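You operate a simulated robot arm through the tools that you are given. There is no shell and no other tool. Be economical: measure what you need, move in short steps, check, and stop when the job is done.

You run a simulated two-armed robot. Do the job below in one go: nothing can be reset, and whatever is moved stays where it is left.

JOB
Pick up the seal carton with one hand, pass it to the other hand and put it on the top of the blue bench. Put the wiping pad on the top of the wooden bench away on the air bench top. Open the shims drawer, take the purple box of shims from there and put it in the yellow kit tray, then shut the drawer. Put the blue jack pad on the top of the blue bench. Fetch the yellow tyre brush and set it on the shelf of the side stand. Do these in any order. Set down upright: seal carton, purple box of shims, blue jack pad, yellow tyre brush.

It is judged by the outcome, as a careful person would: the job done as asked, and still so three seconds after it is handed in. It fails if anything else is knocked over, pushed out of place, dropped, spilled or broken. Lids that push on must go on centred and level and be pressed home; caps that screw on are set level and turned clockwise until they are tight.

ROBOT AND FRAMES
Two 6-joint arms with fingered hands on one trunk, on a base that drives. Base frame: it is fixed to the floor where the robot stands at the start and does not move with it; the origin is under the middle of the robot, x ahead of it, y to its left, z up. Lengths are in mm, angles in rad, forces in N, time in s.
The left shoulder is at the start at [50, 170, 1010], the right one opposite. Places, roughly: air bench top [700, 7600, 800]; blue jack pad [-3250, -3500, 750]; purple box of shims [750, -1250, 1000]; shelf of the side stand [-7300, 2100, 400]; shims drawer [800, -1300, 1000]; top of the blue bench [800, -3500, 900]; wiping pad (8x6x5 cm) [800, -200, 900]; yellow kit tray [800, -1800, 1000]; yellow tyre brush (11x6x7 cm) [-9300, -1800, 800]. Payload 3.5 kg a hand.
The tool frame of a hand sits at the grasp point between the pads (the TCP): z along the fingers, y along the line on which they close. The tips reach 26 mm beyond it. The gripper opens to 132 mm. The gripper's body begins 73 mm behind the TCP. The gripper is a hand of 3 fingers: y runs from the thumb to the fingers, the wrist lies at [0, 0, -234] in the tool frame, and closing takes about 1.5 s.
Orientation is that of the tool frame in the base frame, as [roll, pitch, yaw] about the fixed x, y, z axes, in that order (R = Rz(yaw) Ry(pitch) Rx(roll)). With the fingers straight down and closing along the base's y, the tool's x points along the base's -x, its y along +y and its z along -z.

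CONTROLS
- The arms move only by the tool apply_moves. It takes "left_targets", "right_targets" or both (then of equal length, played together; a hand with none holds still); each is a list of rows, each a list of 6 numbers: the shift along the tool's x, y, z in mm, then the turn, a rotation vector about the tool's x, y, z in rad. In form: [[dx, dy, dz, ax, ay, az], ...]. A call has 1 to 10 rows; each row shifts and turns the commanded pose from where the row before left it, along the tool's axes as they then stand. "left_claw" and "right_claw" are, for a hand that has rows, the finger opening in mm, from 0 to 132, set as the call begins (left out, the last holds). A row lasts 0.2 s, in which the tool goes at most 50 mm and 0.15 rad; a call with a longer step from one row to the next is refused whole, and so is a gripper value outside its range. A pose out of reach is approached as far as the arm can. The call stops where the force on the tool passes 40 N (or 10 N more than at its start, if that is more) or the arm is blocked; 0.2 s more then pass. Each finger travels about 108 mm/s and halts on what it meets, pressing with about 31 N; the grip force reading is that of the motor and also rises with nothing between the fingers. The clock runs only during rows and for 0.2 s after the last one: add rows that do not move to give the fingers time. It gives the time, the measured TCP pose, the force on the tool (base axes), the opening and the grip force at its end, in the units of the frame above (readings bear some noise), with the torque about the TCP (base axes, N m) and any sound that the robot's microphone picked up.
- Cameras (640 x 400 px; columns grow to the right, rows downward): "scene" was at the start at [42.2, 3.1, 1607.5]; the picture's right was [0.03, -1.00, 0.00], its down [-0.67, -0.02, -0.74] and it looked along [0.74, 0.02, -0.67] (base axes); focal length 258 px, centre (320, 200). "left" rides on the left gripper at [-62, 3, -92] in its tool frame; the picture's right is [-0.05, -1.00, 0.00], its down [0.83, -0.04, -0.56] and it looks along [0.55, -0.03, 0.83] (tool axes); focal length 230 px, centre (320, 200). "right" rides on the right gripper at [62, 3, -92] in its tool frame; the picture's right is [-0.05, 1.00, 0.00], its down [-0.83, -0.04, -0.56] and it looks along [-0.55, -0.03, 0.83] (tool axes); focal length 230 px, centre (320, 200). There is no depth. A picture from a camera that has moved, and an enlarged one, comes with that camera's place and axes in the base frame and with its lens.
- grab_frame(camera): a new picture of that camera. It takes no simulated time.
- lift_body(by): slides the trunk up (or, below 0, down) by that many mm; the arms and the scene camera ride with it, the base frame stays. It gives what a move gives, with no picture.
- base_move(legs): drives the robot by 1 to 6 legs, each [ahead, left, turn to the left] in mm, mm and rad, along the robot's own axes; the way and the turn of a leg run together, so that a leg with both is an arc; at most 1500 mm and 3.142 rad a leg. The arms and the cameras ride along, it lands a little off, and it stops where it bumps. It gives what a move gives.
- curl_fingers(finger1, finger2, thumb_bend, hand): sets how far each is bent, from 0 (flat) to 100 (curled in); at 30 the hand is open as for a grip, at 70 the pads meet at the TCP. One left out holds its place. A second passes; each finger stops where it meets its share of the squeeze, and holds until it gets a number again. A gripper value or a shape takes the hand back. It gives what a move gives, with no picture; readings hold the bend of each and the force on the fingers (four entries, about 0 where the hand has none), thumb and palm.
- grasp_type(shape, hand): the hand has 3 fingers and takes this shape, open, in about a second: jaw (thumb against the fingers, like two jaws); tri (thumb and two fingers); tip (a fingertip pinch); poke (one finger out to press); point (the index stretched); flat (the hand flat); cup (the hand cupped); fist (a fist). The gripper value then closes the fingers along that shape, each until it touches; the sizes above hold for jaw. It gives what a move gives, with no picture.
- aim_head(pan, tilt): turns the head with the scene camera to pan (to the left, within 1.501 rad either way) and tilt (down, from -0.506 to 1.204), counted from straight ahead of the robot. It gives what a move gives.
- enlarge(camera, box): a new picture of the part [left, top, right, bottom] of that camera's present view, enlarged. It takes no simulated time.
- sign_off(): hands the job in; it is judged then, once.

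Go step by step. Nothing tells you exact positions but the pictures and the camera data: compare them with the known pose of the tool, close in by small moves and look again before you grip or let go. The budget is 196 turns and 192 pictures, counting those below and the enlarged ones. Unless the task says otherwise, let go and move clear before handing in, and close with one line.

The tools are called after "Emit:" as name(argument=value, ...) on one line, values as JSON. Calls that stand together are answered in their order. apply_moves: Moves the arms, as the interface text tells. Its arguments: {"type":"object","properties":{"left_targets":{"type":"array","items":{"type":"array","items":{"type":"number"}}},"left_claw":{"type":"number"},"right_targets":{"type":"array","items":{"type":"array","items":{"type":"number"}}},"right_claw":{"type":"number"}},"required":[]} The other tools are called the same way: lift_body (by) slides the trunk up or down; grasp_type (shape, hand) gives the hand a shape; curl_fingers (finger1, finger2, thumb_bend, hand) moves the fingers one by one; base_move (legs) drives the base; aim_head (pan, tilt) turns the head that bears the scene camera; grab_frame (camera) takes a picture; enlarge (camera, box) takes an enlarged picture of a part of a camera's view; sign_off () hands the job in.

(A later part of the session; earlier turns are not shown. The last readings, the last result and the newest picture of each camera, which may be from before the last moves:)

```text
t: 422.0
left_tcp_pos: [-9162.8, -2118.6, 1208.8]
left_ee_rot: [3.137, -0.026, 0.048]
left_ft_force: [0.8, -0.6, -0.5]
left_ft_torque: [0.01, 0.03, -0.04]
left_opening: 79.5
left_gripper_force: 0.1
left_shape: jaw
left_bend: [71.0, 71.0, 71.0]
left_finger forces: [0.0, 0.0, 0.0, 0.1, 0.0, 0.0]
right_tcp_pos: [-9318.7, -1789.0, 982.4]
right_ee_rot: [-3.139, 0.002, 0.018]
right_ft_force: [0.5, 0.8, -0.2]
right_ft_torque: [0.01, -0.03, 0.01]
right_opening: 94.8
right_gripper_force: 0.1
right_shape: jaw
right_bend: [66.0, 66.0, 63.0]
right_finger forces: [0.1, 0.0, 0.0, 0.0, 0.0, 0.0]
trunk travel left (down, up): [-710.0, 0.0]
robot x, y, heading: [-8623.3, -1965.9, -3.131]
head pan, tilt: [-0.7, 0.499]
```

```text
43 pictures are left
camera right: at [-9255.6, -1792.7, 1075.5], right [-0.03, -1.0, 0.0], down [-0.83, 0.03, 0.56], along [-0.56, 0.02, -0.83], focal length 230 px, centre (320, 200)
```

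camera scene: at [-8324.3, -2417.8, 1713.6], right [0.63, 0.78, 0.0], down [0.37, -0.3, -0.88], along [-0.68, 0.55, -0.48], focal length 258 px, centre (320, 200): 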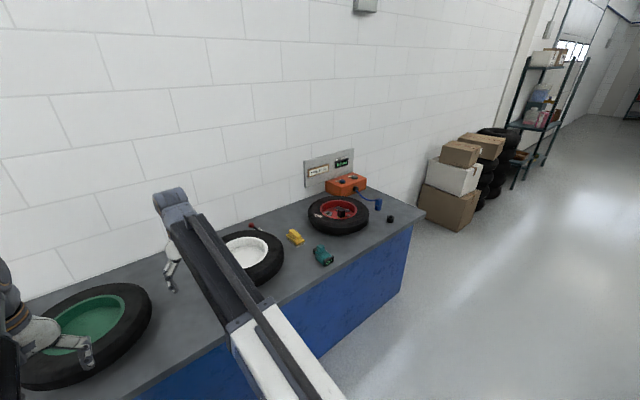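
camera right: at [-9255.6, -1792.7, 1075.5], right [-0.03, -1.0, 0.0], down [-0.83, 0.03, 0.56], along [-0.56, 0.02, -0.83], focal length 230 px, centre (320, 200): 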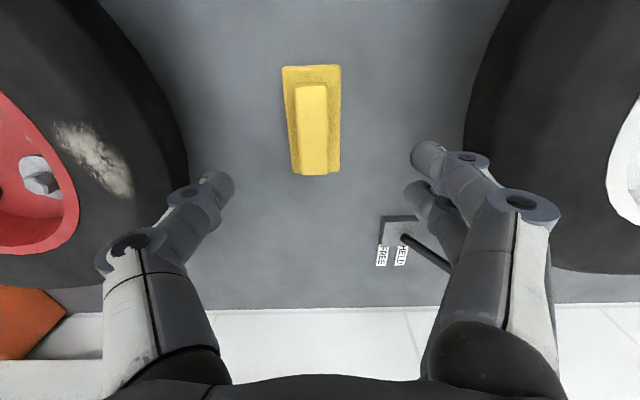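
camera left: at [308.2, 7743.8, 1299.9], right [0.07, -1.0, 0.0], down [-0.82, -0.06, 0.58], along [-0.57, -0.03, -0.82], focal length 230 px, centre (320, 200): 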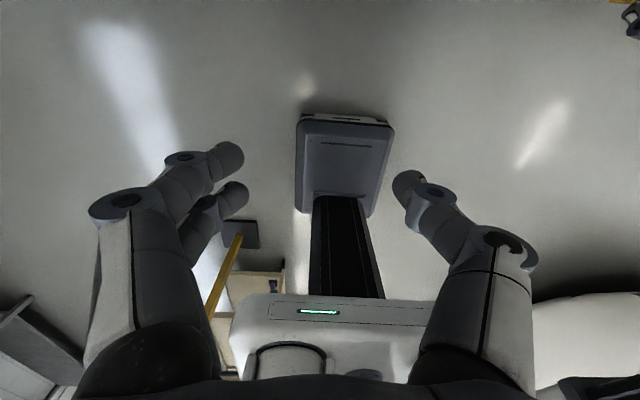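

Centred over the brush within a few mm. I correct and descend carefully.

Emit:
apply_moves(right_targets=[[-4, -7, 40, 0, 0, 0], [0, 0, 45, 0, 0, 0], [0, 0, 35, 0, 0, 0], [0, 0, 10, 0, 0, 0], [0, 0, 8, 0, 0, 0], [0, 0, 8, 0, 0, 0], [0, 0, 0, 0, 0, 0]])

Emit:
grab_frame(camera="right")

```text
t: 423.6
left_tcp_pos: [-9162.0, -2119.2, 1207.8]
left_ee_rot: [3.138, -0.023, 0.047]
left_ft_force: [-1.0, 0.3, 0.1]
left_ft_torque: [-0.02, -0.04, 0.01]
left_opening: 79.9
left_gripper_force: 0.0
left_shape: jaw
left_bend: [71.0, 71.0, 71.0]
left_finger forces: [0.0, 0.0, 0.0, 0.0, 0.1, 0.1]
right_tcp_pos: [-9321.1, -1782.1, 840.0]
right_ee_rot: [-3.14, 0.001, 0.02]
right_ft_force: [-0.8, -0.6, 0.0]
right_ft_torque: [-0.02, -0.01, 0.04]
right_opening: 94.6
right_gripper_force: 0.0
right_shape: jaw
right_bend: [66.0, 66.0, 63.0]
right_finger forces: [0.1, 0.0, 0.0, 0.1, 0.0, 0.0]
trunk travel left (down, up): [-710.0, 0.0]
robot x, y, heading: [-8629.3, -1962.1, -3.126]
head pan, tilt: [-0.7, 0.499]
```

```text
42 pictures are left
camera right: at [-9259.1, -1784.6, 933.7], right [-0.03, -1.0, 0.0], down [-0.83, 0.03, 0.56], along [-0.56, 0.02, -0.83], focal length 230 px, centre (320, 200)
```

right: 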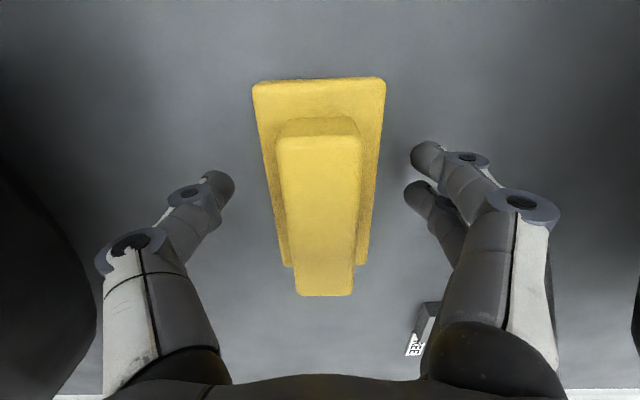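

The brush is well between the fingers. A few mm lower, then close and lift.

Emit:
apply_moves(right_targets=[[0, 0, 6, 0, 0, 0], [0, 0, 0, 0, 0, 0]])

Emit:
apply_moves(right_targets=[[0, 0, 0, 0, 0, 0], [0, 0, 0, 0, 0, 0], [0, 0, 0, 0, 0, 0], [0, 0, 0, 0, 0, 0], [0, 0, 0, 0, 0, 0], [0, 0, 0, 0, 0, 0]], right_claw=0)

Emit:
apply_moves(right_targets=[[0, 0, -15, 0, 0, 0], [0, 0, -30, 0, 0, 0], [0, 0, -45, 0, 0, 0], [0, 0, -45, 0, 0, 0], [0, 0, -45, 0, 0, 0], [0, 0, -45, 0, 0, 0]])

Emit:
grab_frame(camera="right")

```text
t: 424.2
left_tcp_pos: [-9162.9, -2119.2, 1208.2]
left_ee_rot: [3.137, -0.025, 0.048]
left_ft_force: [-0.4, -0.1, -0.7]
left_ft_torque: [0.01, -0.03, -0.02]
left_opening: 79.8
left_gripper_force: 0.1
left_shape: jaw
left_bend: [71.0, 71.0, 71.0]
left_finger forces: [0.0, 0.0, 0.0, 0.0, 0.1, 0.1]
right_tcp_pos: [-9322.1, -1782.0, 833.8]
right_ee_rot: [-3.138, 0.001, 0.019]
right_ft_force: [-0.3, -0.2, 0.5]
right_ft_torque: [-0.03, 0.0, 0.03]
right_opening: 94.8
right_gripper_force: 0.0
right_shape: jaw
right_bend: [66.0, 66.0, 63.0]
right_finger forces: [0.0, 0.1, 0.0, 0.1, 0.0, 0.1]
trunk travel left (down, up): [-710.0, 0.0]
robot x, y, heading: [-8628.4, -1961.3, -3.124]
head pan, tilt: [-0.7, 0.499]
```

```text
t: 425.6
left_tcp_pos: [-9162.6, -2119.2, 1208.1]
left_ee_rot: [3.138, -0.027, 0.048]
left_ft_force: [0.6, -0.7, 0.4]
left_ft_torque: [0.01, 0.0, 0.0]
left_opening: 79.8
left_gripper_force: 0.2
left_shape: jaw
left_bend: [71.0, 71.0, 71.0]
left_finger forces: [0.0, 0.0, 0.1, 0.1, 0.1, 0.0]
right_tcp_pos: [-9322.2, -1782.6, 834.4]
right_ee_rot: [-3.14, 0.004, 0.018]
right_ft_force: [0.3, 0.2, -1.3]
right_ft_torque: [0.02, 0.0, -0.03]
right_opening: 46.8
right_gripper_force: 30.6
right_shape: jaw
right_bend: [74.0, 74.0, 71.0]
right_finger forces: [14.6, 14.3, 0.0, 0.0, 27.2, 0.1]
trunk travel left (down, up): [-710.0, 0.0]
robot x, y, heading: [-8628.7, -1963.9, -3.128]
head pan, tilt: [-0.7, 0.499]
```

```text
t: 427.0
left_tcp_pos: [-9162.4, -2119.9, 1208.9]
left_ee_rot: [3.14, -0.023, 0.046]
left_ft_force: [0.1, 0.9, -1.0]
left_ft_torque: [0.01, 0.05, 0.03]
left_opening: 79.7
left_gripper_force: 0.1
left_shape: jaw
left_bend: [71.0, 71.0, 71.0]
left_finger forces: [0.1, 0.1, 0.0, 0.0, 0.0, 0.0]
right_tcp_pos: [-9321.5, -1782.7, 1054.8]
right_ee_rot: [-3.139, -0.001, 0.02]
right_ft_force: [0.5, 0.7, -1.6]
right_ft_torque: [-0.02, 0.0, -0.03]
right_opening: 47.0
right_gripper_force: 30.4
right_shape: jaw
right_bend: [74.0, 74.0, 71.0]
right_finger forces: [14.7, 14.5, 0.0, 0.0, 27.3, 0.0]
trunk travel left (down, up): [-710.0, 0.0]
robot x, y, heading: [-8629.8, -1960.0, -3.125]
head pan, tilt: [-0.7, 0.499]
```

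```text
41 pictures are left
camera right: at [-9259.9, -1785.8, 1148.6], right [-0.03, -1.0, 0.0], down [-0.83, 0.03, 0.56], along [-0.56, 0.02, -0.83], focal length 230 px, centre (320, 200)
```

right: 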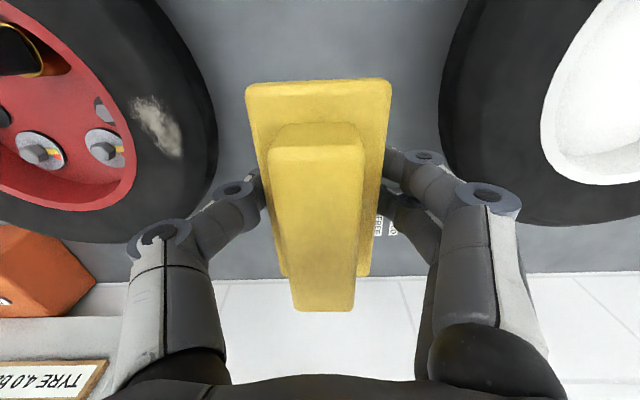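

The brush is held level. I back off and look toward the side stand.

Emit:
base_move(legs=[[-380, 0, -0.016]])

Emit:
aim_head(pan=-1.5, tilt=0.3)

Emit:
grab_frame(camera="scene")

```text
t: 429.4
left_tcp_pos: [-8783.5, -2110.2, 1208.6]
left_ee_rot: [3.14, -0.025, 0.039]
left_ft_force: [-0.2, -0.1, -0.1]
left_ft_torque: [0.02, 0.0, 0.0]
left_opening: 79.9
left_gripper_force: 0.0
left_shape: jaw
left_bend: [71.0, 71.0, 71.0]
left_finger forces: [0.0, 0.0, 0.0, 0.0, 0.0, 0.1]
right_tcp_pos: [-8940.9, -1774.0, 1055.7]
right_ee_rot: [-3.141, 0.002, 0.012]
right_ft_force: [0.5, 0.1, 0.2]
right_ft_torque: [-0.01, -0.01, 0.0]
right_opening: 46.9
right_gripper_force: 30.6
right_shape: jaw
right_bend: [74.0, 74.0, 71.0]
right_finger forces: [14.7, 14.6, 0.1, 0.1, 27.3, 0.0]
trunk travel left (down, up): [-710.0, 0.0]
robot x, y, heading: [-8243.7, -1959.9, -3.129]
head pan, tilt: [-0.7, 0.499]
```

```text
t: 430.5
left_tcp_pos: [-8784.4, -2111.3, 1208.9]
left_ee_rot: [3.139, -0.027, 0.039]
left_ft_force: [-1.2, -0.1, -0.6]
left_ft_torque: [0.0, -0.03, -0.02]
left_opening: 79.9
left_gripper_force: 0.0
left_shape: jaw
left_bend: [71.0, 71.0, 71.0]
left_finger forces: [0.0, 0.0, 0.1, 0.0, 0.0, 0.0]
right_tcp_pos: [-8942.5, -1774.6, 1055.9]
right_ee_rot: [-3.141, 0.002, 0.013]
right_ft_force: [-0.4, 0.5, -1.0]
right_ft_torque: [-0.01, 0.02, 0.0]
right_opening: 46.7
right_gripper_force: 31.0
right_shape: jaw
right_bend: [74.0, 74.0, 71.0]
right_finger forces: [14.7, 14.4, 0.0, 0.1, 27.3, 0.0]
trunk travel left (down, up): [-710.0, 0.0]
robot x, y, heading: [-8247.5, -1960.6, -3.137]
head pan, tilt: [-1.499, 0.3]
```

```text
40 pictures are left
camera scene: at [-8215.7, -1863.3, 1732.0], right [1.0, 0.08, 0.0], down [0.02, -0.29, -0.96], along [-0.08, 0.95, -0.3], focal length 258 px, centre (320, 200)
```

scene: 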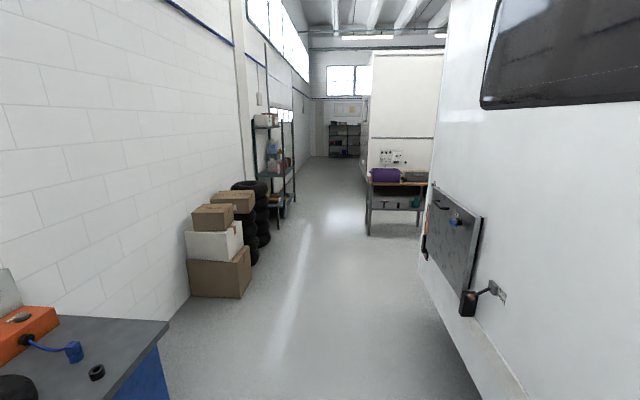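

Emit:
enlarge(camera="scene", box=[350, 140, 450, 250])

```text
3.64 times, centred on (400, 195) of scene
camera zoom: at [-8215.7, -1863.3, 1732.0], right [1.0, 0.08, 0.0], down [0.02, -0.29, -0.96], along [-0.08, 0.95, -0.3], focal length 938 px, centre (29, 218)
```

zoom: 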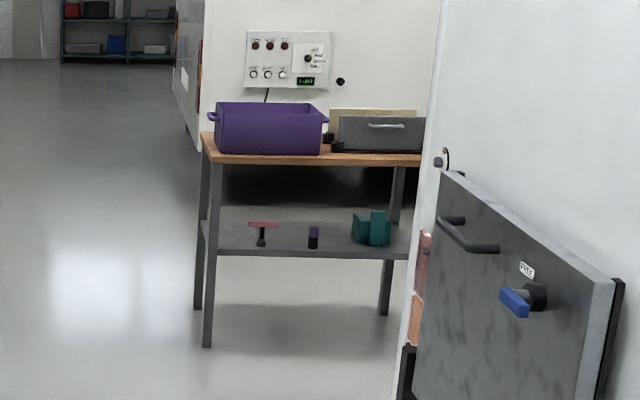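

The side stand (wooden top, low shelf) is ahead; its shelf sits under the top, so I need a flatter grip. I'll set the brush at the front of the counter and regrasp it with the left hand pitched forward.

Emit:
base_move(legs=[[0, 186, -0.004], [135, 0, 0]])

Emit:
aim_head(pan=-0.2, tilt=0.75)

Emit:
grab_frame(camera="right")

Emit:
grab_frame(camera="scene")

```text
t: 433.0
left_tcp_pos: [-8923.1, -2299.9, 1208.2]
left_ee_rot: [3.138, -0.027, 0.035]
left_ft_force: [-1.5, -1.4, -0.6]
left_ft_torque: [-0.03, -0.04, 0.01]
left_opening: 79.9
left_gripper_force: 0.1
left_shape: jaw
left_bend: [71.0, 71.0, 71.0]
left_finger forces: [0.0, 0.1, 0.0, 0.0, 0.0, 0.1]
right_tcp_pos: [-9079.0, -1961.2, 1052.0]
right_ee_rot: [-3.141, 0.001, 0.006]
right_ft_force: [-0.8, -0.1, -0.9]
right_ft_torque: [0.0, -0.02, 0.0]
right_opening: 46.9
right_gripper_force: 31.2
right_shape: jaw
right_bend: [74.0, 74.0, 71.0]
right_finger forces: [14.7, 14.6, 0.1, 0.0, 27.2, 0.1]
trunk travel left (down, up): [-710.0, 0.0]
robot x, y, heading: [-8383.0, -2149.7, -3.134]
head pan, tilt: [-1.499, 0.3]
```

```text
t: 434.5
left_tcp_pos: [-8920.7, -2300.5, 1209.0]
left_ee_rot: [3.137, -0.026, 0.034]
left_ft_force: [-0.4, -0.5, -0.3]
left_ft_torque: [-0.01, 0.02, -0.03]
left_opening: 79.9
left_gripper_force: 0.1
left_shape: jaw
left_bend: [71.0, 71.0, 71.0]
left_finger forces: [0.0, 0.1, 0.0, 0.0, 0.1, 0.0]
right_tcp_pos: [-9077.2, -1962.2, 1055.7]
right_ee_rot: [-3.14, -0.001, 0.007]
right_ft_force: [-0.5, 0.2, -1.4]
right_ft_torque: [0.01, 0.03, 0.0]
right_opening: 46.9
right_gripper_force: 31.3
right_shape: jaw
right_bend: [74.0, 74.0, 71.0]
right_finger forces: [14.8, 14.6, 0.0, 0.0, 27.2, 0.0]
trunk travel left (down, up): [-710.0, 0.0]
robot x, y, heading: [-8384.8, -2148.2, -3.143]
head pan, tilt: [-0.201, 0.75]
```

```text
38 pictures are left
camera right: at [-9015.0, -1964.8, 1148.0], right [-0.05, -1.0, 0.0], down [-0.83, 0.04, 0.56], along [-0.56, 0.03, -0.83], focal length 230 px, centre (320, 200)
```

right: 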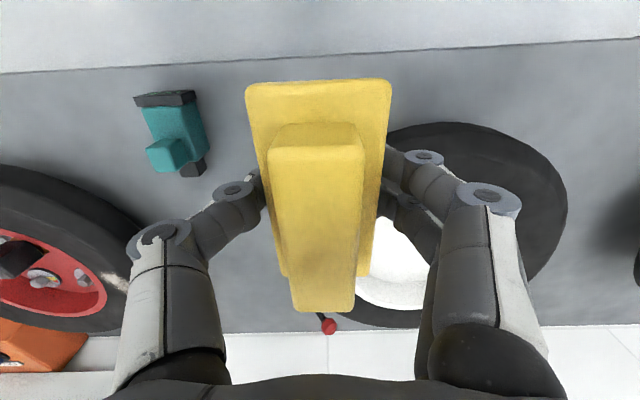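

```text
37 pictures are left
camera scene: at [-8425.8, -2130.8, 1691.6], right [0.2, 0.98, 0.0], down [0.67, -0.13, -0.73], along [-0.72, 0.14, -0.68], focal length 258 px, centre (320, 200)
```

scene: 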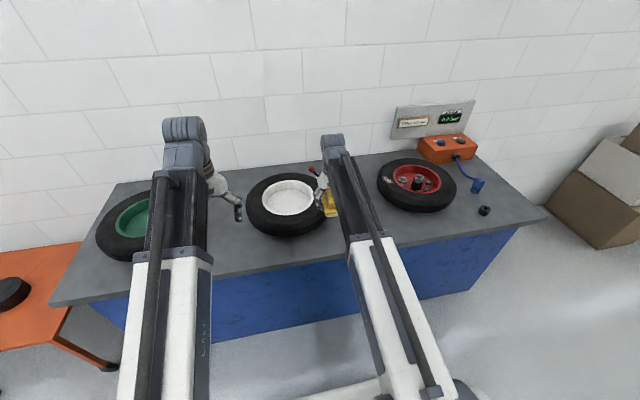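

The counter edge is at x≈−9029, so I move 65 mm deeper and 57 mm right, then lower the brush.

Emit:
base_move(legs=[[65, -57, 0]])

Emit:
apply_moves(right_targets=[[0, 0, 45, 0, 0, 0], [0, 0, 45, 0, 0, 0], [0, 0, 45, 0, 0, 0], [0, 0, 40, 0, 0, 0], [0, 0, 25, 0, 0, 0], [0, 0, 8, 0, 0, 0], [0, 0, 6, 0, 0, 0], [0, 0, 5, 0, 0, 0], [0, 0, 5, 0, 0, 0]])

Emit:
grab_frame(camera="right")

```text
t: 435.6
left_tcp_pos: [-8991.2, -2240.5, 1207.5]
left_ee_rot: [3.136, -0.026, 0.037]
left_ft_force: [-0.4, 0.7, -0.3]
left_ft_torque: [-0.01, -0.01, 0.02]
left_opening: 79.8
left_gripper_force: 0.1
left_shape: jaw
left_bend: [71.0, 71.0, 71.0]
left_finger forces: [0.0, 0.0, 0.1, 0.1, 0.0, 0.0]
right_tcp_pos: [-9145.6, -1902.9, 1054.2]
right_ee_rot: [3.14, -0.002, 0.008]
right_ft_force: [0.4, -0.5, -2.0]
right_ft_torque: [-0.01, -0.03, 0.01]
right_opening: 46.8
right_gripper_force: 31.3
right_shape: jaw
right_bend: [74.0, 74.0, 71.0]
right_finger forces: [14.6, 14.5, 0.0, 0.0, 27.2, 0.1]
trunk travel left (down, up): [-710.0, 0.0]
robot x, y, heading: [-8449.4, -2092.6, -3.139]
head pan, tilt: [-0.201, 0.75]
```

```text
t: 437.6
left_tcp_pos: [-8988.1, -2241.9, 1210.0]
left_ee_rot: [3.138, -0.023, 0.036]
left_ft_force: [-0.5, 0.5, -0.4]
left_ft_torque: [0.02, -0.01, -0.01]
left_opening: 79.8
left_gripper_force: 0.0
left_shape: jaw
left_bend: [71.0, 71.0, 71.0]
left_finger forces: [0.0, 0.0, 0.1, 0.0, 0.0, 0.0]
right_tcp_pos: [-9144.0, -1902.4, 830.7]
right_ee_rot: [-3.14, 0.002, 0.007]
right_ft_force: [13.6, 13.4, 4.0]
right_ft_torque: [-0.51, 0.53, 0.48]
right_opening: 46.4
right_gripper_force: 31.1
right_shape: jaw
right_bend: [74.0, 73.0, 71.0]
right_finger forces: [14.9, 35.6, 0.0, 0.1, 29.3, 0.1]
trunk travel left (down, up): [-710.0, 0.0]
robot x, y, heading: [-8451.7, -2089.5, -3.132]
head pan, tilt: [-0.201, 0.75]
```

```text
36 pictures are left
camera right: at [-9082.2, -1906.5, 924.4], right [-0.04, -1.0, 0.0], down [-0.83, 0.04, 0.56], along [-0.56, 0.03, -0.83], focal length 230 px, centre (320, 200)
```

right: 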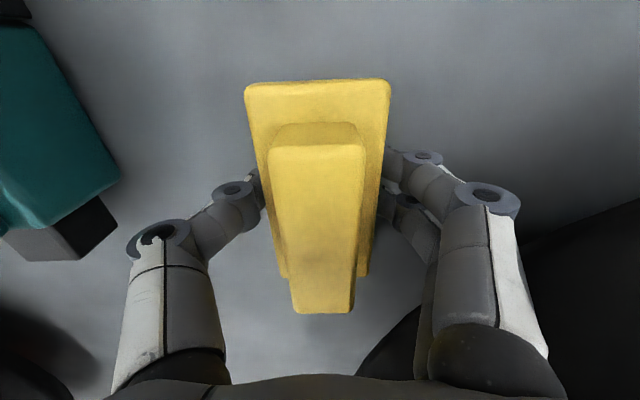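

A finger touches the tyre on the left. I lift 4 mm, shift 28 mm away from it, and set down there.

Emit:
apply_moves(right_targets=[[0, 0, -5, 0, 0, 0], [8, -28, 0, 0, 0, 0], [0, 0, 4, 0, 0, 0], [0, 0, 2, 0, 0, 0], [0, 0, 0, 0, 0, 0]])

```text
t: 438.8
left_tcp_pos: [-8989.0, -2243.2, 1208.7]
left_ee_rot: [3.138, -0.025, 0.034]
left_ft_force: [0.2, -0.1, -0.6]
left_ft_torque: [0.0, 0.02, -0.03]
left_opening: 79.7
left_gripper_force: 0.1
left_shape: jaw
left_bend: [71.0, 71.0, 71.0]
left_finger forces: [0.1, 0.0, 0.0, 0.0, 0.0, 0.0]
right_tcp_pos: [-9136.8, -1876.2, 829.5]
right_ee_rot: [-3.14, 0.003, 0.006]
right_ft_force: [-2.3, -1.3, 9.6]
right_ft_torque: [-0.04, 0.09, 0.01]
right_opening: 46.5
right_gripper_force: 31.2
right_shape: jaw
right_bend: [74.0, 73.0, 72.0]
right_finger forces: [17.5, 17.1, 0.0, 0.0, 27.0, 0.0]
trunk travel left (down, up): [-710.0, 0.0]
robot x, y, heading: [-8448.0, -2091.8, -3.141]
head pan, tilt: [-0.201, 0.75]
```

Set down on the counter. I release with a small opening and rise.

Emit:
apply_moves(right_targets=[[0, 0, 0, 0, 0, 0], [0, 0, 0, 0, 0, 0], [0, 0, 0, 0, 0, 0], [0, 0, 0, 0, 0, 0]], right_claw=74)

Emit:
apply_moves(right_targets=[[0, 0, -20, 0, 0, 0], [0, 0, -40, 0, 0, 0], [0, 0, -45, 0, 0, 0], [0, 0, -45, 0, 0, 0], [0, 0, -45, 0, 0, 0], [0, 0, -45, 0, 0, 0], [0, 0, -45, 0, 0, 0], [0, 0, -30, 0, 0, 0]])

Emit:
grab_frame(camera="right")

```text
t: 439.8
left_tcp_pos: [-8988.1, -2243.1, 1208.7]
left_ee_rot: [3.139, -0.024, 0.036]
left_ft_force: [-0.3, -0.3, -0.3]
left_ft_torque: [0.0, -0.02, -0.02]
left_opening: 79.8
left_gripper_force: 0.0
left_shape: jaw
left_bend: [71.0, 71.0, 71.0]
left_finger forces: [0.0, 0.0, 0.0, 0.0, 0.0, 0.1]
right_tcp_pos: [-9137.2, -1876.3, 828.6]
right_ee_rot: [-3.139, 0.0, 0.006]
right_ft_force: [0.0, 0.0, -0.2]
right_ft_torque: [0.0, -0.01, 0.03]
right_opening: 73.4
right_gripper_force: 0.1
right_shape: jaw
right_bend: [72.0, 72.0, 70.0]
right_finger forces: [0.0, 0.0, 0.1, 0.0, 0.0, 0.1]
trunk travel left (down, up): [-710.0, 0.0]
robot x, y, heading: [-8451.0, -2090.6, -3.136]
head pan, tilt: [-0.201, 0.75]
```

```text
t: 441.6
left_tcp_pos: [-8989.3, -2243.4, 1208.2]
left_ee_rot: [3.139, -0.024, 0.036]
left_ft_force: [1.1, 0.6, -0.6]
left_ft_torque: [0.04, 0.02, 0.04]
left_opening: 79.6
left_gripper_force: 0.0
left_shape: jaw
left_bend: [71.0, 71.0, 71.0]
left_finger forces: [0.1, 0.1, 0.0, 0.0, 0.0, 0.1]
right_tcp_pos: [-9135.7, -1872.7, 1142.3]
right_ee_rot: [-3.141, 0.001, 0.008]
right_ft_force: [-0.6, -0.5, 0.4]
right_ft_torque: [-0.02, 0.01, 0.01]
right_opening: 73.5
right_gripper_force: 0.2
right_shape: jaw
right_bend: [72.0, 72.0, 70.0]
right_finger forces: [0.0, 0.0, 0.0, 0.0, 0.1, 0.0]
trunk travel left (down, up): [-710.0, 0.0]
robot x, y, heading: [-8450.6, -2095.5, -3.136]
head pan, tilt: [-0.201, 0.75]
```

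```text
35 pictures are left
camera right: at [-9073.2, -1876.7, 1236.1], right [-0.04, -1.0, 0.0], down [-0.83, 0.04, 0.56], along [-0.56, 0.03, -0.83], focal length 230 px, centre (320, 200)
```

right: 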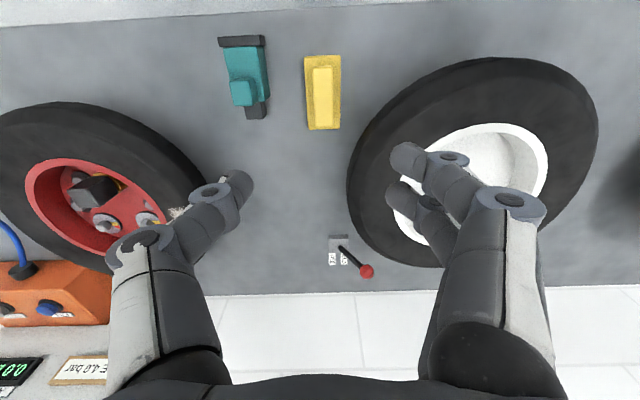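

The brush stands free between the gadget and the tyre. I sidestep so the left hand lines up and pitch the left hand forward-down.

Emit:
base_move(legs=[[0, -367, -0.005]])

Emit:
apply_moves(left_targets=[[-30, 0, 20, 0, 0, 0], [-30, 0, 20, 0, 0, 0], [0, 0, 0, 0, -0.1457, 0], [0, 0, 0, 0, -0.1457, 0], [0, 0, 0, 0, -0.1457, 0], [0, 0, 0, 0, -0.1457, 0], [0, 0, 0, 0, -0.1457, 0], [0, 0, 0, 0, -0.1457, 0], [0, 0, 0, 0, -0.1457, 0]], left_claw=85)

Emit:
grab_frame(camera="left")

```text
t: 443.9
left_tcp_pos: [-8989.5, -1864.5, 1208.4]
left_ee_rot: [3.139, -0.026, 0.027]
left_ft_force: [-0.4, 0.4, 1.0]
left_ft_torque: [-0.03, 0.01, 0.0]
left_opening: 79.6
left_gripper_force: 0.1
left_shape: jaw
left_bend: [71.0, 71.0, 71.0]
left_finger forces: [0.0, 0.0, 0.1, 0.0, 0.0, 0.0]
right_tcp_pos: [-9133.5, -1493.4, 1143.0]
right_ee_rot: [-3.141, 0.0, 0.001]
right_ft_force: [0.5, 0.4, -0.4]
right_ft_torque: [-0.02, 0.02, 0.02]
right_opening: 73.4
right_gripper_force: 0.0
right_shape: jaw
right_bend: [72.0, 72.0, 70.0]
right_finger forces: [0.1, 0.0, 0.1, 0.0, 0.0, 0.0]
trunk travel left (down, up): [-710.0, 0.0]
robot x, y, heading: [-8450.9, -1711.9, 3.137]
head pan, tilt: [-0.201, 0.75]
```

```text
t: 445.9
left_tcp_pos: [-9111.2, -1861.2, 1183.5]
left_ee_rot: [3.134, 0.994, 0.021]
left_ft_force: [0.1, 0.2, -0.1]
left_ft_torque: [0.0, 0.03, -0.01]
left_opening: 84.9
left_gripper_force: 0.1
left_shape: jaw
left_bend: [70.0, 70.0, 68.0]
left_finger forces: [0.0, 0.1, 0.0, 0.1, 0.1, 0.0]
left hand out of reach, approached as far as the arm can: row 7, 8, 9
right_tcp_pos: [-9133.7, -1494.8, 1142.3]
right_ee_rot: [-3.14, 0.001, -0.001]
right_ft_force: [0.1, 1.1, 0.6]
right_ft_torque: [0.02, 0.02, -0.02]
right_opening: 73.5
right_gripper_force: 0.0
right_shape: jaw
right_bend: [72.0, 72.0, 70.0]
right_finger forces: [0.0, 0.1, 0.0, 0.1, 0.1, 0.0]
trunk travel left (down, up): [-710.0, 0.0]
robot x, y, heading: [-8448.6, -1718.9, 3.136]
head pan, tilt: [-0.201, 0.75]
```

```text
34 pictures are left
camera left: at [-9066.8, -1862.3, 1285.5], right [-0.06, 1.0, 0.04], down [0.92, 0.07, -0.39], along [-0.4, 0.01, -0.92], focal length 230 px, centre (320, 200)
```

left: 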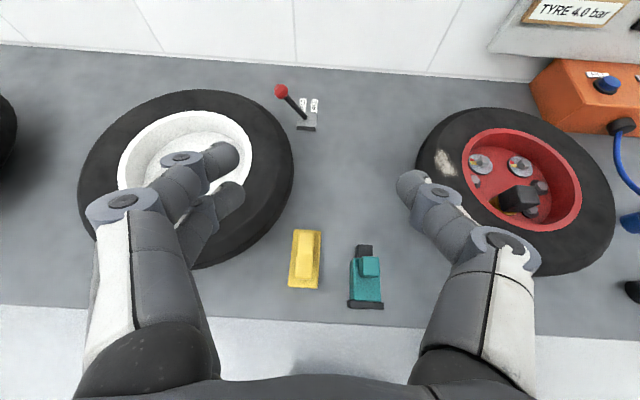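

The pitched hand sees the brush well. I descend most of the way, straight down, aligning sideways.

Emit:
apply_moves(left_targets=[[-7, 13, 11, 0, 0, 0], [37.7, 0, 24.5, 0, 0, 0], [37.7, 0, 24.5, 0, 0, 0], [37.7, 0, 24.5, 0, 0, 0], [37.7, 0, 24.5, 0, 0, 0], [37.7, 0, 24.5, 0, 0, 0], [0, 0, 0, 0, 0, 0]], left_claw=74)

Emit:
grab_frame(camera="left")

```text
t: 447.5
left_tcp_pos: [-9124.9, -1875.8, 959.0]
left_ee_rot: [3.137, 0.996, 0.026]
left_ft_force: [-0.1, -0.2, 0.1]
left_ft_torque: [0.02, -0.02, -0.03]
left_opening: 74.7
left_gripper_force: 0.2
left_shape: jaw
left_bend: [72.0, 72.0, 70.0]
left_finger forces: [0.0, 0.1, 0.0, 0.0, 0.1, 0.0]
right_tcp_pos: [-9133.8, -1493.9, 1143.8]
right_ee_rot: [-3.138, 0.001, -0.002]
right_ft_force: [0.5, 0.8, 0.2]
right_ft_torque: [0.01, -0.02, -0.02]
right_opening: 73.1
right_gripper_force: 0.0
right_shape: jaw
right_bend: [72.0, 72.0, 70.0]
right_finger forces: [0.0, 0.1, 0.0, 0.0, 0.1, 0.0]
trunk travel left (down, up): [-710.0, 0.0]
robot x, y, heading: [-8448.9, -1721.4, 3.137]
head pan, tilt: [-0.201, 0.75]
```

```text
33 pictures are left
camera left: at [-9079.6, -1876.5, 1061.9], right [-0.06, 1.0, 0.04], down [0.92, 0.07, -0.39], along [-0.4, 0.01, -0.92], focal length 230 px, centre (320, 200)
```

left: 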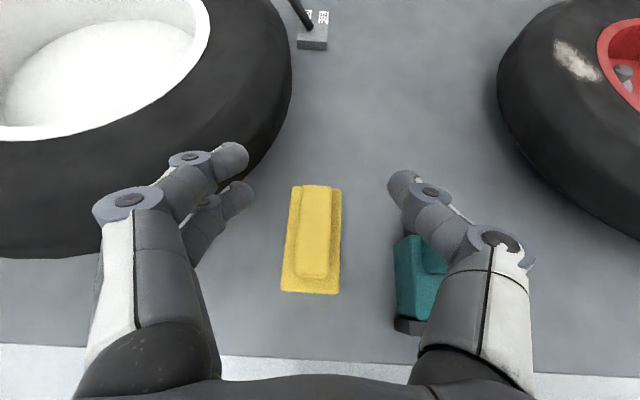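

The knuckle on the right will pass near the teal gadget, so I narrow the opening, shift 3 mm left, and go down in small steps.

Emit:
apply_moves(left_targets=[[0, 3, 0, 0, 0, 0], [33.5, 0, 21.8, 0, 0, 0], [25.1, 0, 16.4, 0, 0, 0], [0, 0, 0, 0, 0, 0]], left_claw=63)

Emit:
grab_frame(camera="left")

```text
t: 448.5
left_tcp_pos: [-9125.1, -1878.3, 889.8]
left_ee_rot: [3.134, 0.995, 0.022]
left_ft_force: [0.6, 0.2, 0.2]
left_ft_torque: [-0.01, -0.02, 0.03]
left_opening: 63.7
left_gripper_force: 0.0
left_shape: jaw
left_bend: [73.0, 73.0, 70.0]
left_finger forces: [0.0, 0.0, 0.2, 0.0, 0.0, 0.0]
right_tcp_pos: [-9133.2, -1496.0, 1142.7]
right_ee_rot: [-3.14, 0.001, 0.001]
right_ft_force: [-0.3, 0.2, -0.2]
right_ft_torque: [-0.04, -0.01, 0.0]
right_opening: 73.2
right_gripper_force: 0.1
right_shape: jaw
right_bend: [72.0, 72.0, 70.0]
right_finger forces: [0.1, 0.0, 0.0, 0.0, 0.0, 0.0]
trunk travel left (down, up): [-710.0, 0.0]
robot x, y, heading: [-8450.0, -1717.4, 3.137]
head pan, tilt: [-0.201, 0.75]
```

```text
32 pictures are left
camera left: at [-9079.1, -1879.9, 991.8], right [-0.06, 1.0, 0.04], down [0.92, 0.07, -0.39], along [-0.4, 0.01, -0.92], focal length 230 px, centre (320, 200)
```

left: 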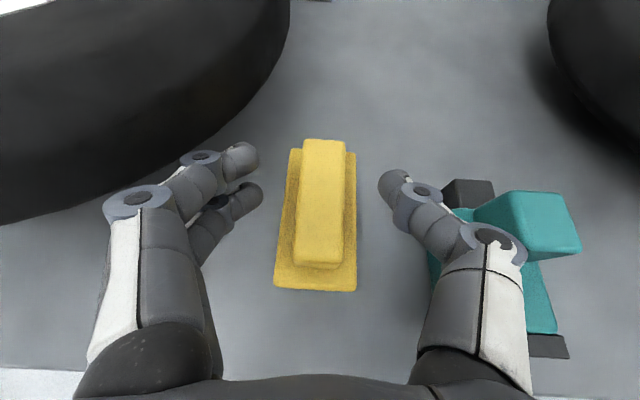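

I shift 6 mm left for the gadget's sake and go down the remaining 44 mm.

Emit:
apply_moves(left_targets=[[0, 6, 0, 0, 0, 0], [16.8, 0, 10.9, 0, 0, 0], [12.6, 0, 8.2, 0, 0, 0], [7.5, 0, 4.9, 0, 0, 0], [0, 0, 0, 0, 0, 0]])

Emit:
grab_frame(camera="left")

```text
t: 449.7
left_tcp_pos: [-9123.1, -1885.6, 845.6]
left_ee_rot: [3.135, 0.996, 0.024]
left_ft_force: [0.2, 0.4, 3.8]
left_ft_torque: [0.21, 0.08, 0.03]
left_opening: 64.1
left_gripper_force: 0.1
left_shape: jaw
left_bend: [73.0, 73.0, 70.0]
left_finger forces: [0.0, 0.0, 0.0, 0.0, 3.9, 0.0]
right_tcp_pos: [-9133.3, -1494.3, 1143.0]
right_ee_rot: [-3.139, 0.001, 0.0]
right_ft_force: [0.1, 0.9, 0.3]
right_ft_torque: [-0.01, -0.01, 0.04]
right_opening: 73.4
right_gripper_force: 0.0
right_shape: jaw
right_bend: [72.0, 72.0, 70.0]
right_finger forces: [0.0, 0.1, 0.0, 0.0, 0.0, 0.0]
trunk travel left (down, up): [-710.0, 0.0]
robot x, y, heading: [-8450.8, -1716.5, 3.134]
head pan, tilt: [-0.201, 0.75]
```

```text
31 pictures are left
camera left: at [-9078.9, -1886.4, 948.1], right [-0.06, 1.0, 0.04], down [0.92, 0.07, -0.4], along [-0.4, 0.02, -0.92], focal length 230 px, centre (320, 200)
```

left: 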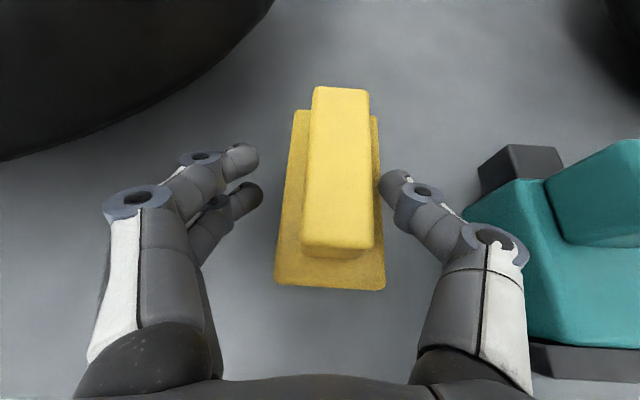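

The thumb rests on the brush's plate edge. I raise slightly, widen and shift 5 mm right, then go a little lower.

Emit:
apply_moves(left_targets=[[-5, 0, -3.3, 0, 0, 0], [0, -4, 0, 0, 0, 0], [0, 0, 0, 0, 0, 0], [6.7, 0, 4.4, 0, 0, 0], [5, 0, 3.3, 0, 0, 0], [0, 0, 0, 0, 0, 0]], left_claw=70)

Emit:
grab_frame(camera="left")

```text
t: 451.1
left_tcp_pos: [-9124.6, -1882.5, 835.5]
left_ee_rot: [3.135, 0.995, 0.02]
left_ft_force: [0.3, 0.1, -0.4]
left_ft_torque: [-0.02, 0.01, 0.0]
left_opening: 69.5
left_gripper_force: 0.1
left_shape: jaw
left_bend: [72.0, 72.0, 70.0]
left_finger forces: [0.0, 0.0, 0.0, 0.0, 0.0, 0.0]
right_tcp_pos: [-9134.6, -1495.0, 1143.3]
right_ee_rot: [-3.139, 0.003, 0.0]
right_ft_force: [0.1, 0.2, 0.1]
right_ft_torque: [-0.03, 0.0, 0.0]
right_opening: 73.7
right_gripper_force: 0.0
right_shape: jaw
right_bend: [72.0, 72.0, 70.0]
right_finger forces: [0.0, 0.1, 0.1, 0.0, 0.0, 0.0]
trunk travel left (down, up): [-710.0, 0.0]
robot x, y, heading: [-8450.9, -1719.1, 3.138]
head pan, tilt: [-0.201, 0.75]
```

```text
30 pictures are left
camera left: at [-9079.8, -1884.3, 938.7], right [-0.06, 1.0, 0.04], down [0.92, 0.07, -0.39], along [-0.4, 0.01, -0.92], focal length 230 px, centre (320, 200)
```

left: 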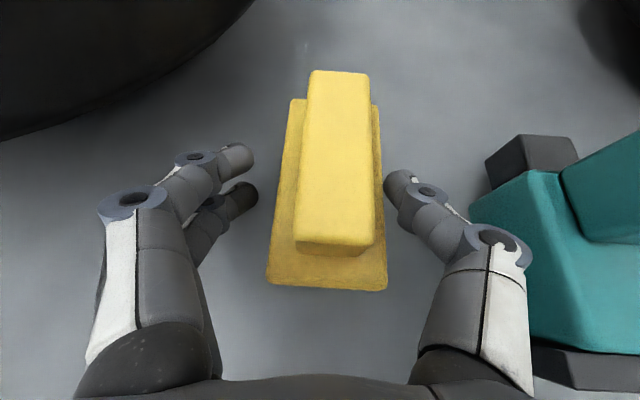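

Free of contact and straddling. Closing the left hand and lifting.

Emit:
apply_moves(left_targets=[[0, 0, 0, 0, 0, 0], [0, 0, 0, 0, 0, 0], [0, 0, 0, 0, 0, 0], [0, 0, 0, 0, 0, 0], [0, 0, 0, 0, 0, 0]], left_claw=0)

Emit:
grab_frame(camera="left")

```text
t: 452.3
left_tcp_pos: [-9124.2, -1883.5, 837.7]
left_ee_rot: [3.134, 0.994, 0.023]
left_ft_force: [-1.3, -0.5, 6.9]
left_ft_torque: [-0.24, 0.24, -0.01]
left_opening: 47.9
left_gripper_force: 30.8
left_shape: jaw
left_bend: [74.0, 74.0, 70.0]
left_finger forces: [19.3, 14.8, 0.1, 0.0, 27.7, 0.0]
right_tcp_pos: [-9134.1, -1494.8, 1142.8]
right_ee_rot: [-3.139, 0.003, 0.001]
right_ft_force: [0.5, 0.1, -0.2]
right_ft_torque: [-0.01, 0.0, -0.01]
right_opening: 73.6
right_gripper_force: 0.1
right_shape: jaw
right_bend: [72.0, 72.0, 70.0]
right_finger forces: [0.0, 0.1, 0.0, 0.1, 0.1, 0.0]
trunk travel left (down, up): [-710.0, 0.0]
robot x, y, heading: [-8452.0, -1718.2, 3.133]
head pan, tilt: [-0.201, 0.75]
```

```text
29 pictures are left
camera left: at [-9079.7, -1884.3, 939.6], right [-0.06, 1.0, 0.04], down [0.92, 0.07, -0.4], along [-0.4, 0.01, -0.92], focal length 230 px, centre (320, 200)
```

left: 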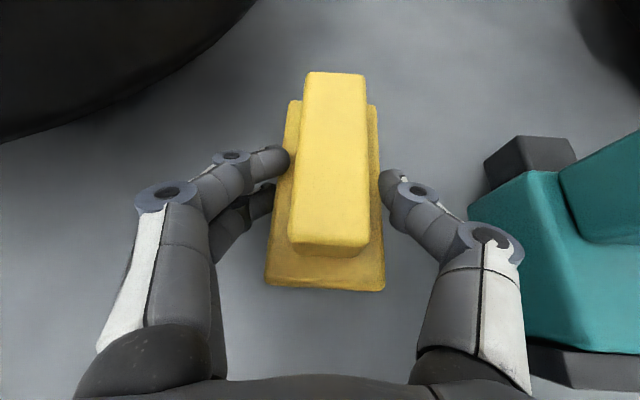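

Good grip on the plate sides. Lift straight up and check.

Emit:
apply_moves(left_targets=[[-8.4, 0, -5.5, 0, 0, 0], [-25.1, 0, -16.4, 0, 0, 0], [-37.7, 0, -24.5, 0, 0, 0], [-37.7, 0, -24.5, 0, 0, 0], [-37.7, 0, -24.5, 0, 0, 0], [-37.7, 0, -24.5, 0, 0, 0]])

Emit:
base_move(legs=[[-350, 0, 0]])

Emit:
grab_frame(camera="left")

```text
t: 453.7
left_tcp_pos: [-9124.7, -1880.2, 1055.1]
left_ee_rot: [3.136, 0.996, 0.023]
left_ft_force: [-0.7, -0.4, -1.8]
left_ft_torque: [-0.01, -0.04, 0.03]
left_opening: 47.7
left_gripper_force: 30.9
left_shape: jaw
left_bend: [74.0, 74.0, 70.0]
left_finger forces: [16.1, 15.2, 0.0, 0.0, 27.8, 0.0]
right_tcp_pos: [-9132.9, -1494.1, 1143.1]
right_ee_rot: [-3.141, 0.001, 0.0]
right_ft_force: [-0.1, 0.1, 0.3]
right_ft_torque: [0.03, 0.02, 0.0]
right_opening: 73.7
right_gripper_force: 0.0
right_shape: jaw
right_bend: [72.0, 72.0, 70.0]
right_finger forces: [0.0, 0.0, 0.0, 0.0, 0.0, 0.1]
trunk travel left (down, up): [-710.0, 0.0]
robot x, y, heading: [-8451.7, -1716.5, 3.134]
head pan, tilt: [-0.201, 0.75]
```

```text
t: 456.0
left_tcp_pos: [-8772.8, -1882.8, 1054.8]
left_ee_rot: [3.134, 0.996, 0.024]
left_ft_force: [-0.7, 0.0, -1.0]
left_ft_torque: [-0.01, -0.02, -0.01]
left_opening: 47.6
left_gripper_force: 30.9
left_shape: jaw
left_bend: [74.0, 74.0, 70.0]
left_finger forces: [16.1, 15.3, 0.0, 0.0, 27.7, 0.1]
right_tcp_pos: [-8782.5, -1496.7, 1143.5]
right_ee_rot: [-3.139, 0.003, 0.001]
right_ft_force: [0.6, -0.1, 0.0]
right_ft_torque: [-0.05, 0.02, -0.01]
right_opening: 73.3
right_gripper_force: 0.2
right_shape: jaw
right_bend: [72.0, 72.0, 70.0]
right_finger forces: [0.0, 0.1, 0.0, 0.1, 0.0, 0.1]
trunk travel left (down, up): [-710.0, 0.0]
robot x, y, heading: [-8096.9, -1718.0, 3.136]
head pan, tilt: [-0.201, 0.75]
```

```text
28 pictures are left
camera left: at [-8727.3, -1883.7, 1157.4], right [-0.06, 1.0, 0.04], down [0.92, 0.07, -0.39], along [-0.4, 0.01, -0.92], focal length 230 px, centre (320, 200)
```

left: 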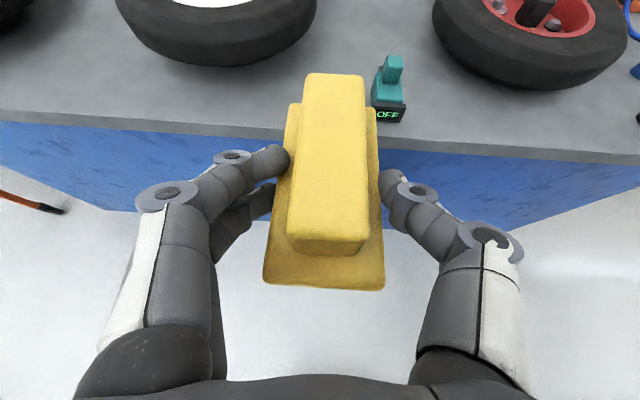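

Held well. I travel north along the aisle behind the van to beside the stand.

Emit:
base_move(legs=[[280, 0, 0.005], [0, -1500, 0], [0, -1500, 0]])

Emit:
aim_head(pan=-1.5, tilt=0.5)

Emit:
grab_frame(camera="scene")

```text
t: 472.3
left_tcp_pos: [-9095.0, 1174.0, 1054.6]
left_ee_rot: [3.134, 0.995, 0.036]
left_ft_force: [-0.8, 0.6, -1.0]
left_ft_torque: [0.0, 0.02, -0.01]
left_opening: 47.6
left_gripper_force: 30.7
left_shape: jaw
left_bend: [74.0, 74.0, 70.0]
left_finger forces: [16.0, 15.4, 0.0, 0.0, 27.9, 0.0]
right_tcp_pos: [-9112.4, 1559.2, 1143.0]
right_ee_rot: [-3.14, 0.003, 0.013]
right_ft_force: [-0.4, 0.4, 0.5]
right_ft_torque: [-0.01, 0.0, 0.01]
right_opening: 73.4
right_gripper_force: 0.0
right_shape: jaw
right_bend: [72.0, 72.0, 70.0]
right_finger forces: [0.0, 0.1, 0.0, 0.0, 0.0, 0.1]
trunk travel left (down, up): [-710.0, 0.0]
robot x, y, heading: [-8426.7, 1349.6, -3.126]
head pan, tilt: [-0.201, 0.75]
```

```text
t: 473.8
left_tcp_pos: [-9095.6, 1173.2, 1053.8]
left_ee_rot: [3.135, 0.995, 0.038]
left_ft_force: [0.4, 1.2, -1.4]
left_ft_torque: [0.04, -0.03, -0.04]
left_opening: 47.6
left_gripper_force: 30.6
left_shape: jaw
left_bend: [74.0, 74.0, 70.0]
left_finger forces: [16.0, 15.4, 0.0, 0.0, 27.8, 0.0]
right_tcp_pos: [-9111.5, 1559.1, 1141.4]
right_ee_rot: [-3.139, 0.002, 0.015]
right_ft_force: [-0.1, -0.4, 0.3]
right_ft_torque: [0.02, 0.0, 0.01]
right_opening: 73.4
right_gripper_force: 0.0
right_shape: jaw
right_bend: [72.0, 72.0, 70.0]
right_finger forces: [0.0, 0.0, 0.1, 0.1, 0.0, 0.0]
trunk travel left (down, up): [-710.0, 0.0]
robot x, y, heading: [-8424.5, 1346.5, -3.13]
head pan, tilt: [-1.499, 0.499]
```

```text
27 pictures are left
camera scene: at [-8393.9, 1438.3, 1713.6], right [1.0, 0.08, 0.0], down [0.04, -0.48, -0.88], along [-0.07, 0.88, -0.48], focal length 258 px, centre (320, 200)
```

scene: 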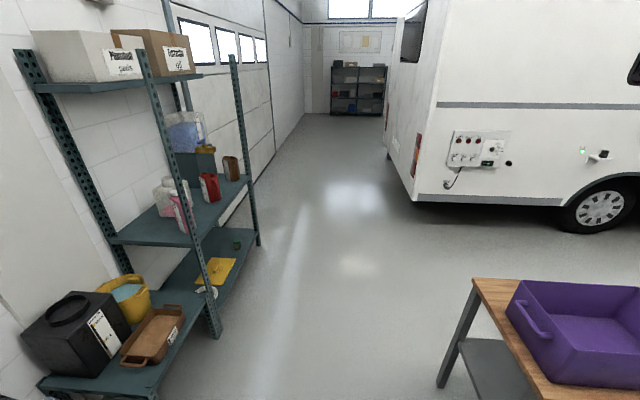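

The stand's left end is at x≈−7740, y 1880–2370, open floor before it. I turn to face it and strafe level with its middle.

Emit:
base_move(legs=[[90, 0, 0], [0, 0, -3.14], [0, 590, 0]])

Emit:
aim_head(pan=0.15, tilt=0.7)

Emit:
grab_frame(camera="scene")

```text
t: 485.6
left_tcp_pos: [-7721.0, 1979.3, 1054.6]
left_ee_rot: [3.135, 0.996, 2.993]
left_ft_force: [-0.3, -0.3, -0.6]
left_ft_torque: [0.01, 0.06, 0.0]
left_opening: 46.8
left_gripper_force: 30.3
left_shape: jaw
left_bend: [73.0, 73.0, 70.0]
left_finger forces: [13.8, 16.4, 0.1, 0.0, 29.3, 0.1]
right_tcp_pos: [-7777.3, 1597.0, 1141.6]
right_ee_rot: [-3.139, 0.004, 2.971]
right_ft_force: [0.7, -0.3, 0.6]
right_ft_torque: [-0.01, -0.02, -0.03]
right_opening: 73.3
right_gripper_force: 0.0
right_shape: jaw
right_bend: [72.0, 72.0, 70.0]
right_finger forces: [0.0, 0.0, 0.0, 0.0, 0.0, 0.0]
trunk travel left (down, up): [-710.0, 0.0]
robot x, y, heading: [-8409.6, 1935.0, -0.174]
head pan, tilt: [-1.499, 0.499]
```

```text
t: 487.3
left_tcp_pos: [-7721.7, 1977.5, 1054.5]
left_ee_rot: [3.133, 0.996, 2.995]
left_ft_force: [0.0, -0.1, -0.9]
left_ft_torque: [0.05, 0.03, -0.01]
left_opening: 47.2
left_gripper_force: 31.1
left_shape: jaw
left_bend: [73.0, 73.0, 70.0]
left_finger forces: [13.9, 16.5, 0.0, 0.1, 29.2, 0.0]
right_tcp_pos: [-7777.4, 1596.3, 1142.6]
right_ee_rot: [-3.137, 0.001, 2.97]
right_ft_force: [-0.7, -0.1, 0.2]
right_ft_torque: [-0.04, 0.02, 0.0]
right_opening: 73.5
right_gripper_force: 0.0
right_shape: jaw
right_bend: [72.0, 72.0, 70.0]
right_finger forces: [0.0, 0.1, 0.0, 0.0, 0.0, 0.0]
trunk travel left (down, up): [-710.0, 0.0]
robot x, y, heading: [-8414.3, 1932.6, -0.172]
head pan, tilt: [0.15, 0.7]
```

```text
26 pictures are left
camera scene: at [-8367.4, 1937.5, 1695.9], right [-0.03, -1.0, 0.0], down [-0.64, 0.02, -0.76], along [0.76, -0.02, -0.64], focal length 258 px, centre (320, 200)
```

scene: 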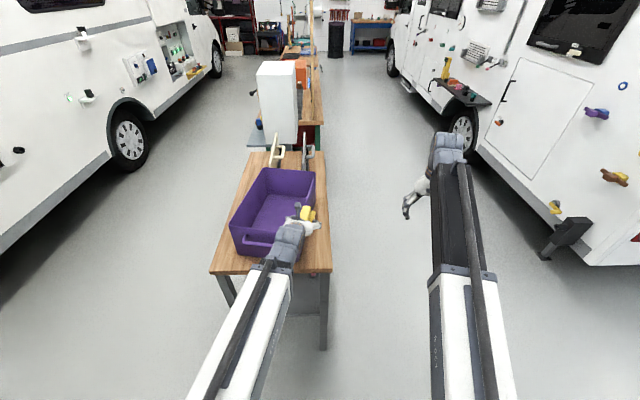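

My heading drifted (−0.17); I back off, straighten and centre on the stand's end (y≈2123), and move the right hand outward.

Emit:
base_move(legs=[[-250, 0, 0], [0, -15, 0.172]])

Emit:
apply_moves(right_targets=[[30, -35, 0, 0, 0, 0], [30, -35, 0, 0, 0, 0], [30, 0, 0, 0, 0, 0]])

Emit:
lift_body(by=-540)

Emit:
grab_frame(camera="left")

Emit:
grab_frame(camera="scene")

```text
t: 489.8
left_tcp_pos: [-7995.2, 2132.8, 1053.6]
left_ee_rot: [3.133, 0.995, -3.106]
left_ft_force: [-0.1, 0.5, -1.5]
left_ft_torque: [-0.03, 0.02, 0.05]
left_opening: 46.9
left_gripper_force: 31.2
left_shape: jaw
left_bend: [73.0, 73.0, 70.0]
left_finger forces: [13.9, 16.4, 0.0, 0.0, 29.2, 0.0]
right_tcp_pos: [-7979.6, 1744.8, 1142.7]
right_ee_rot: [-3.141, 0.003, -3.128]
right_ft_force: [-0.2, -0.2, -0.6]
right_ft_torque: [-0.01, -0.01, -0.02]
right_opening: 73.3
right_gripper_force: 0.0
right_shape: jaw
right_bend: [72.0, 72.0, 70.0]
right_finger forces: [0.0, 0.1, 0.0, 0.0, 0.1, 0.1]
trunk travel left (down, up): [-710.0, 0.0]
robot x, y, heading: [-8664.0, 1958.6, 0.009]
head pan, tilt: [0.15, 0.7]
```

```text
t: 490.6
left_tcp_pos: [-7996.1, 2132.6, 1055.3]
left_ee_rot: [3.135, 0.997, -3.105]
left_ft_force: [1.0, -0.6, -0.4]
left_ft_torque: [0.0, 0.0, 0.02]
left_opening: 46.9
left_gripper_force: 30.7
left_shape: jaw
left_bend: [73.0, 73.0, 70.0]
left_finger forces: [14.0, 16.5, 0.0, 0.1, 29.2, 0.1]
right_tcp_pos: [-8066.9, 1676.2, 1141.9]
right_ee_rot: [-3.14, 0.001, -3.128]
right_ft_force: [0.2, 0.0, 0.7]
right_ft_torque: [0.04, -0.01, 0.01]
right_opening: 73.5
right_gripper_force: 0.0
right_shape: jaw
right_bend: [72.0, 72.0, 70.0]
right_finger forces: [0.0, 0.1, 0.0, 0.0, 0.0, 0.1]
trunk travel left (down, up): [-710.0, 0.0]
robot x, y, heading: [-8666.9, 1962.3, 0.002]
head pan, tilt: [0.15, 0.7]
```

```text
refused: -540 is not a number from -400 to 400
```

```text
25 pictures are left
camera left: at [-8038.7, 2133.5, 1157.0], right [0.07, -1.0, 0.04], down [-0.92, -0.08, -0.39], along [0.4, -0.01, -0.92], focal length 230 px, centre (320, 200)
```

left: 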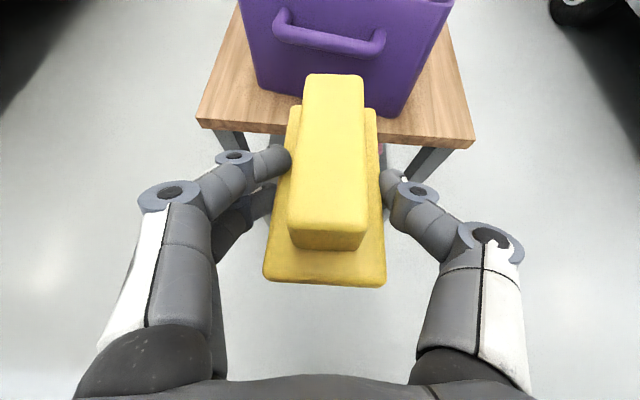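

```text
24 pictures are left
camera scene: at [-8623.3, 1974.7, 1695.9], right [0.16, -0.99, 0.0], down [-0.64, -0.1, -0.77], along [0.76, 0.12, -0.64], focal length 258 px, centre (320, 200)
```

scene: 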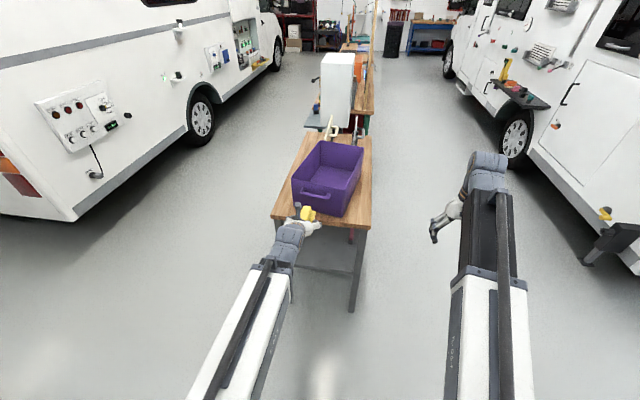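

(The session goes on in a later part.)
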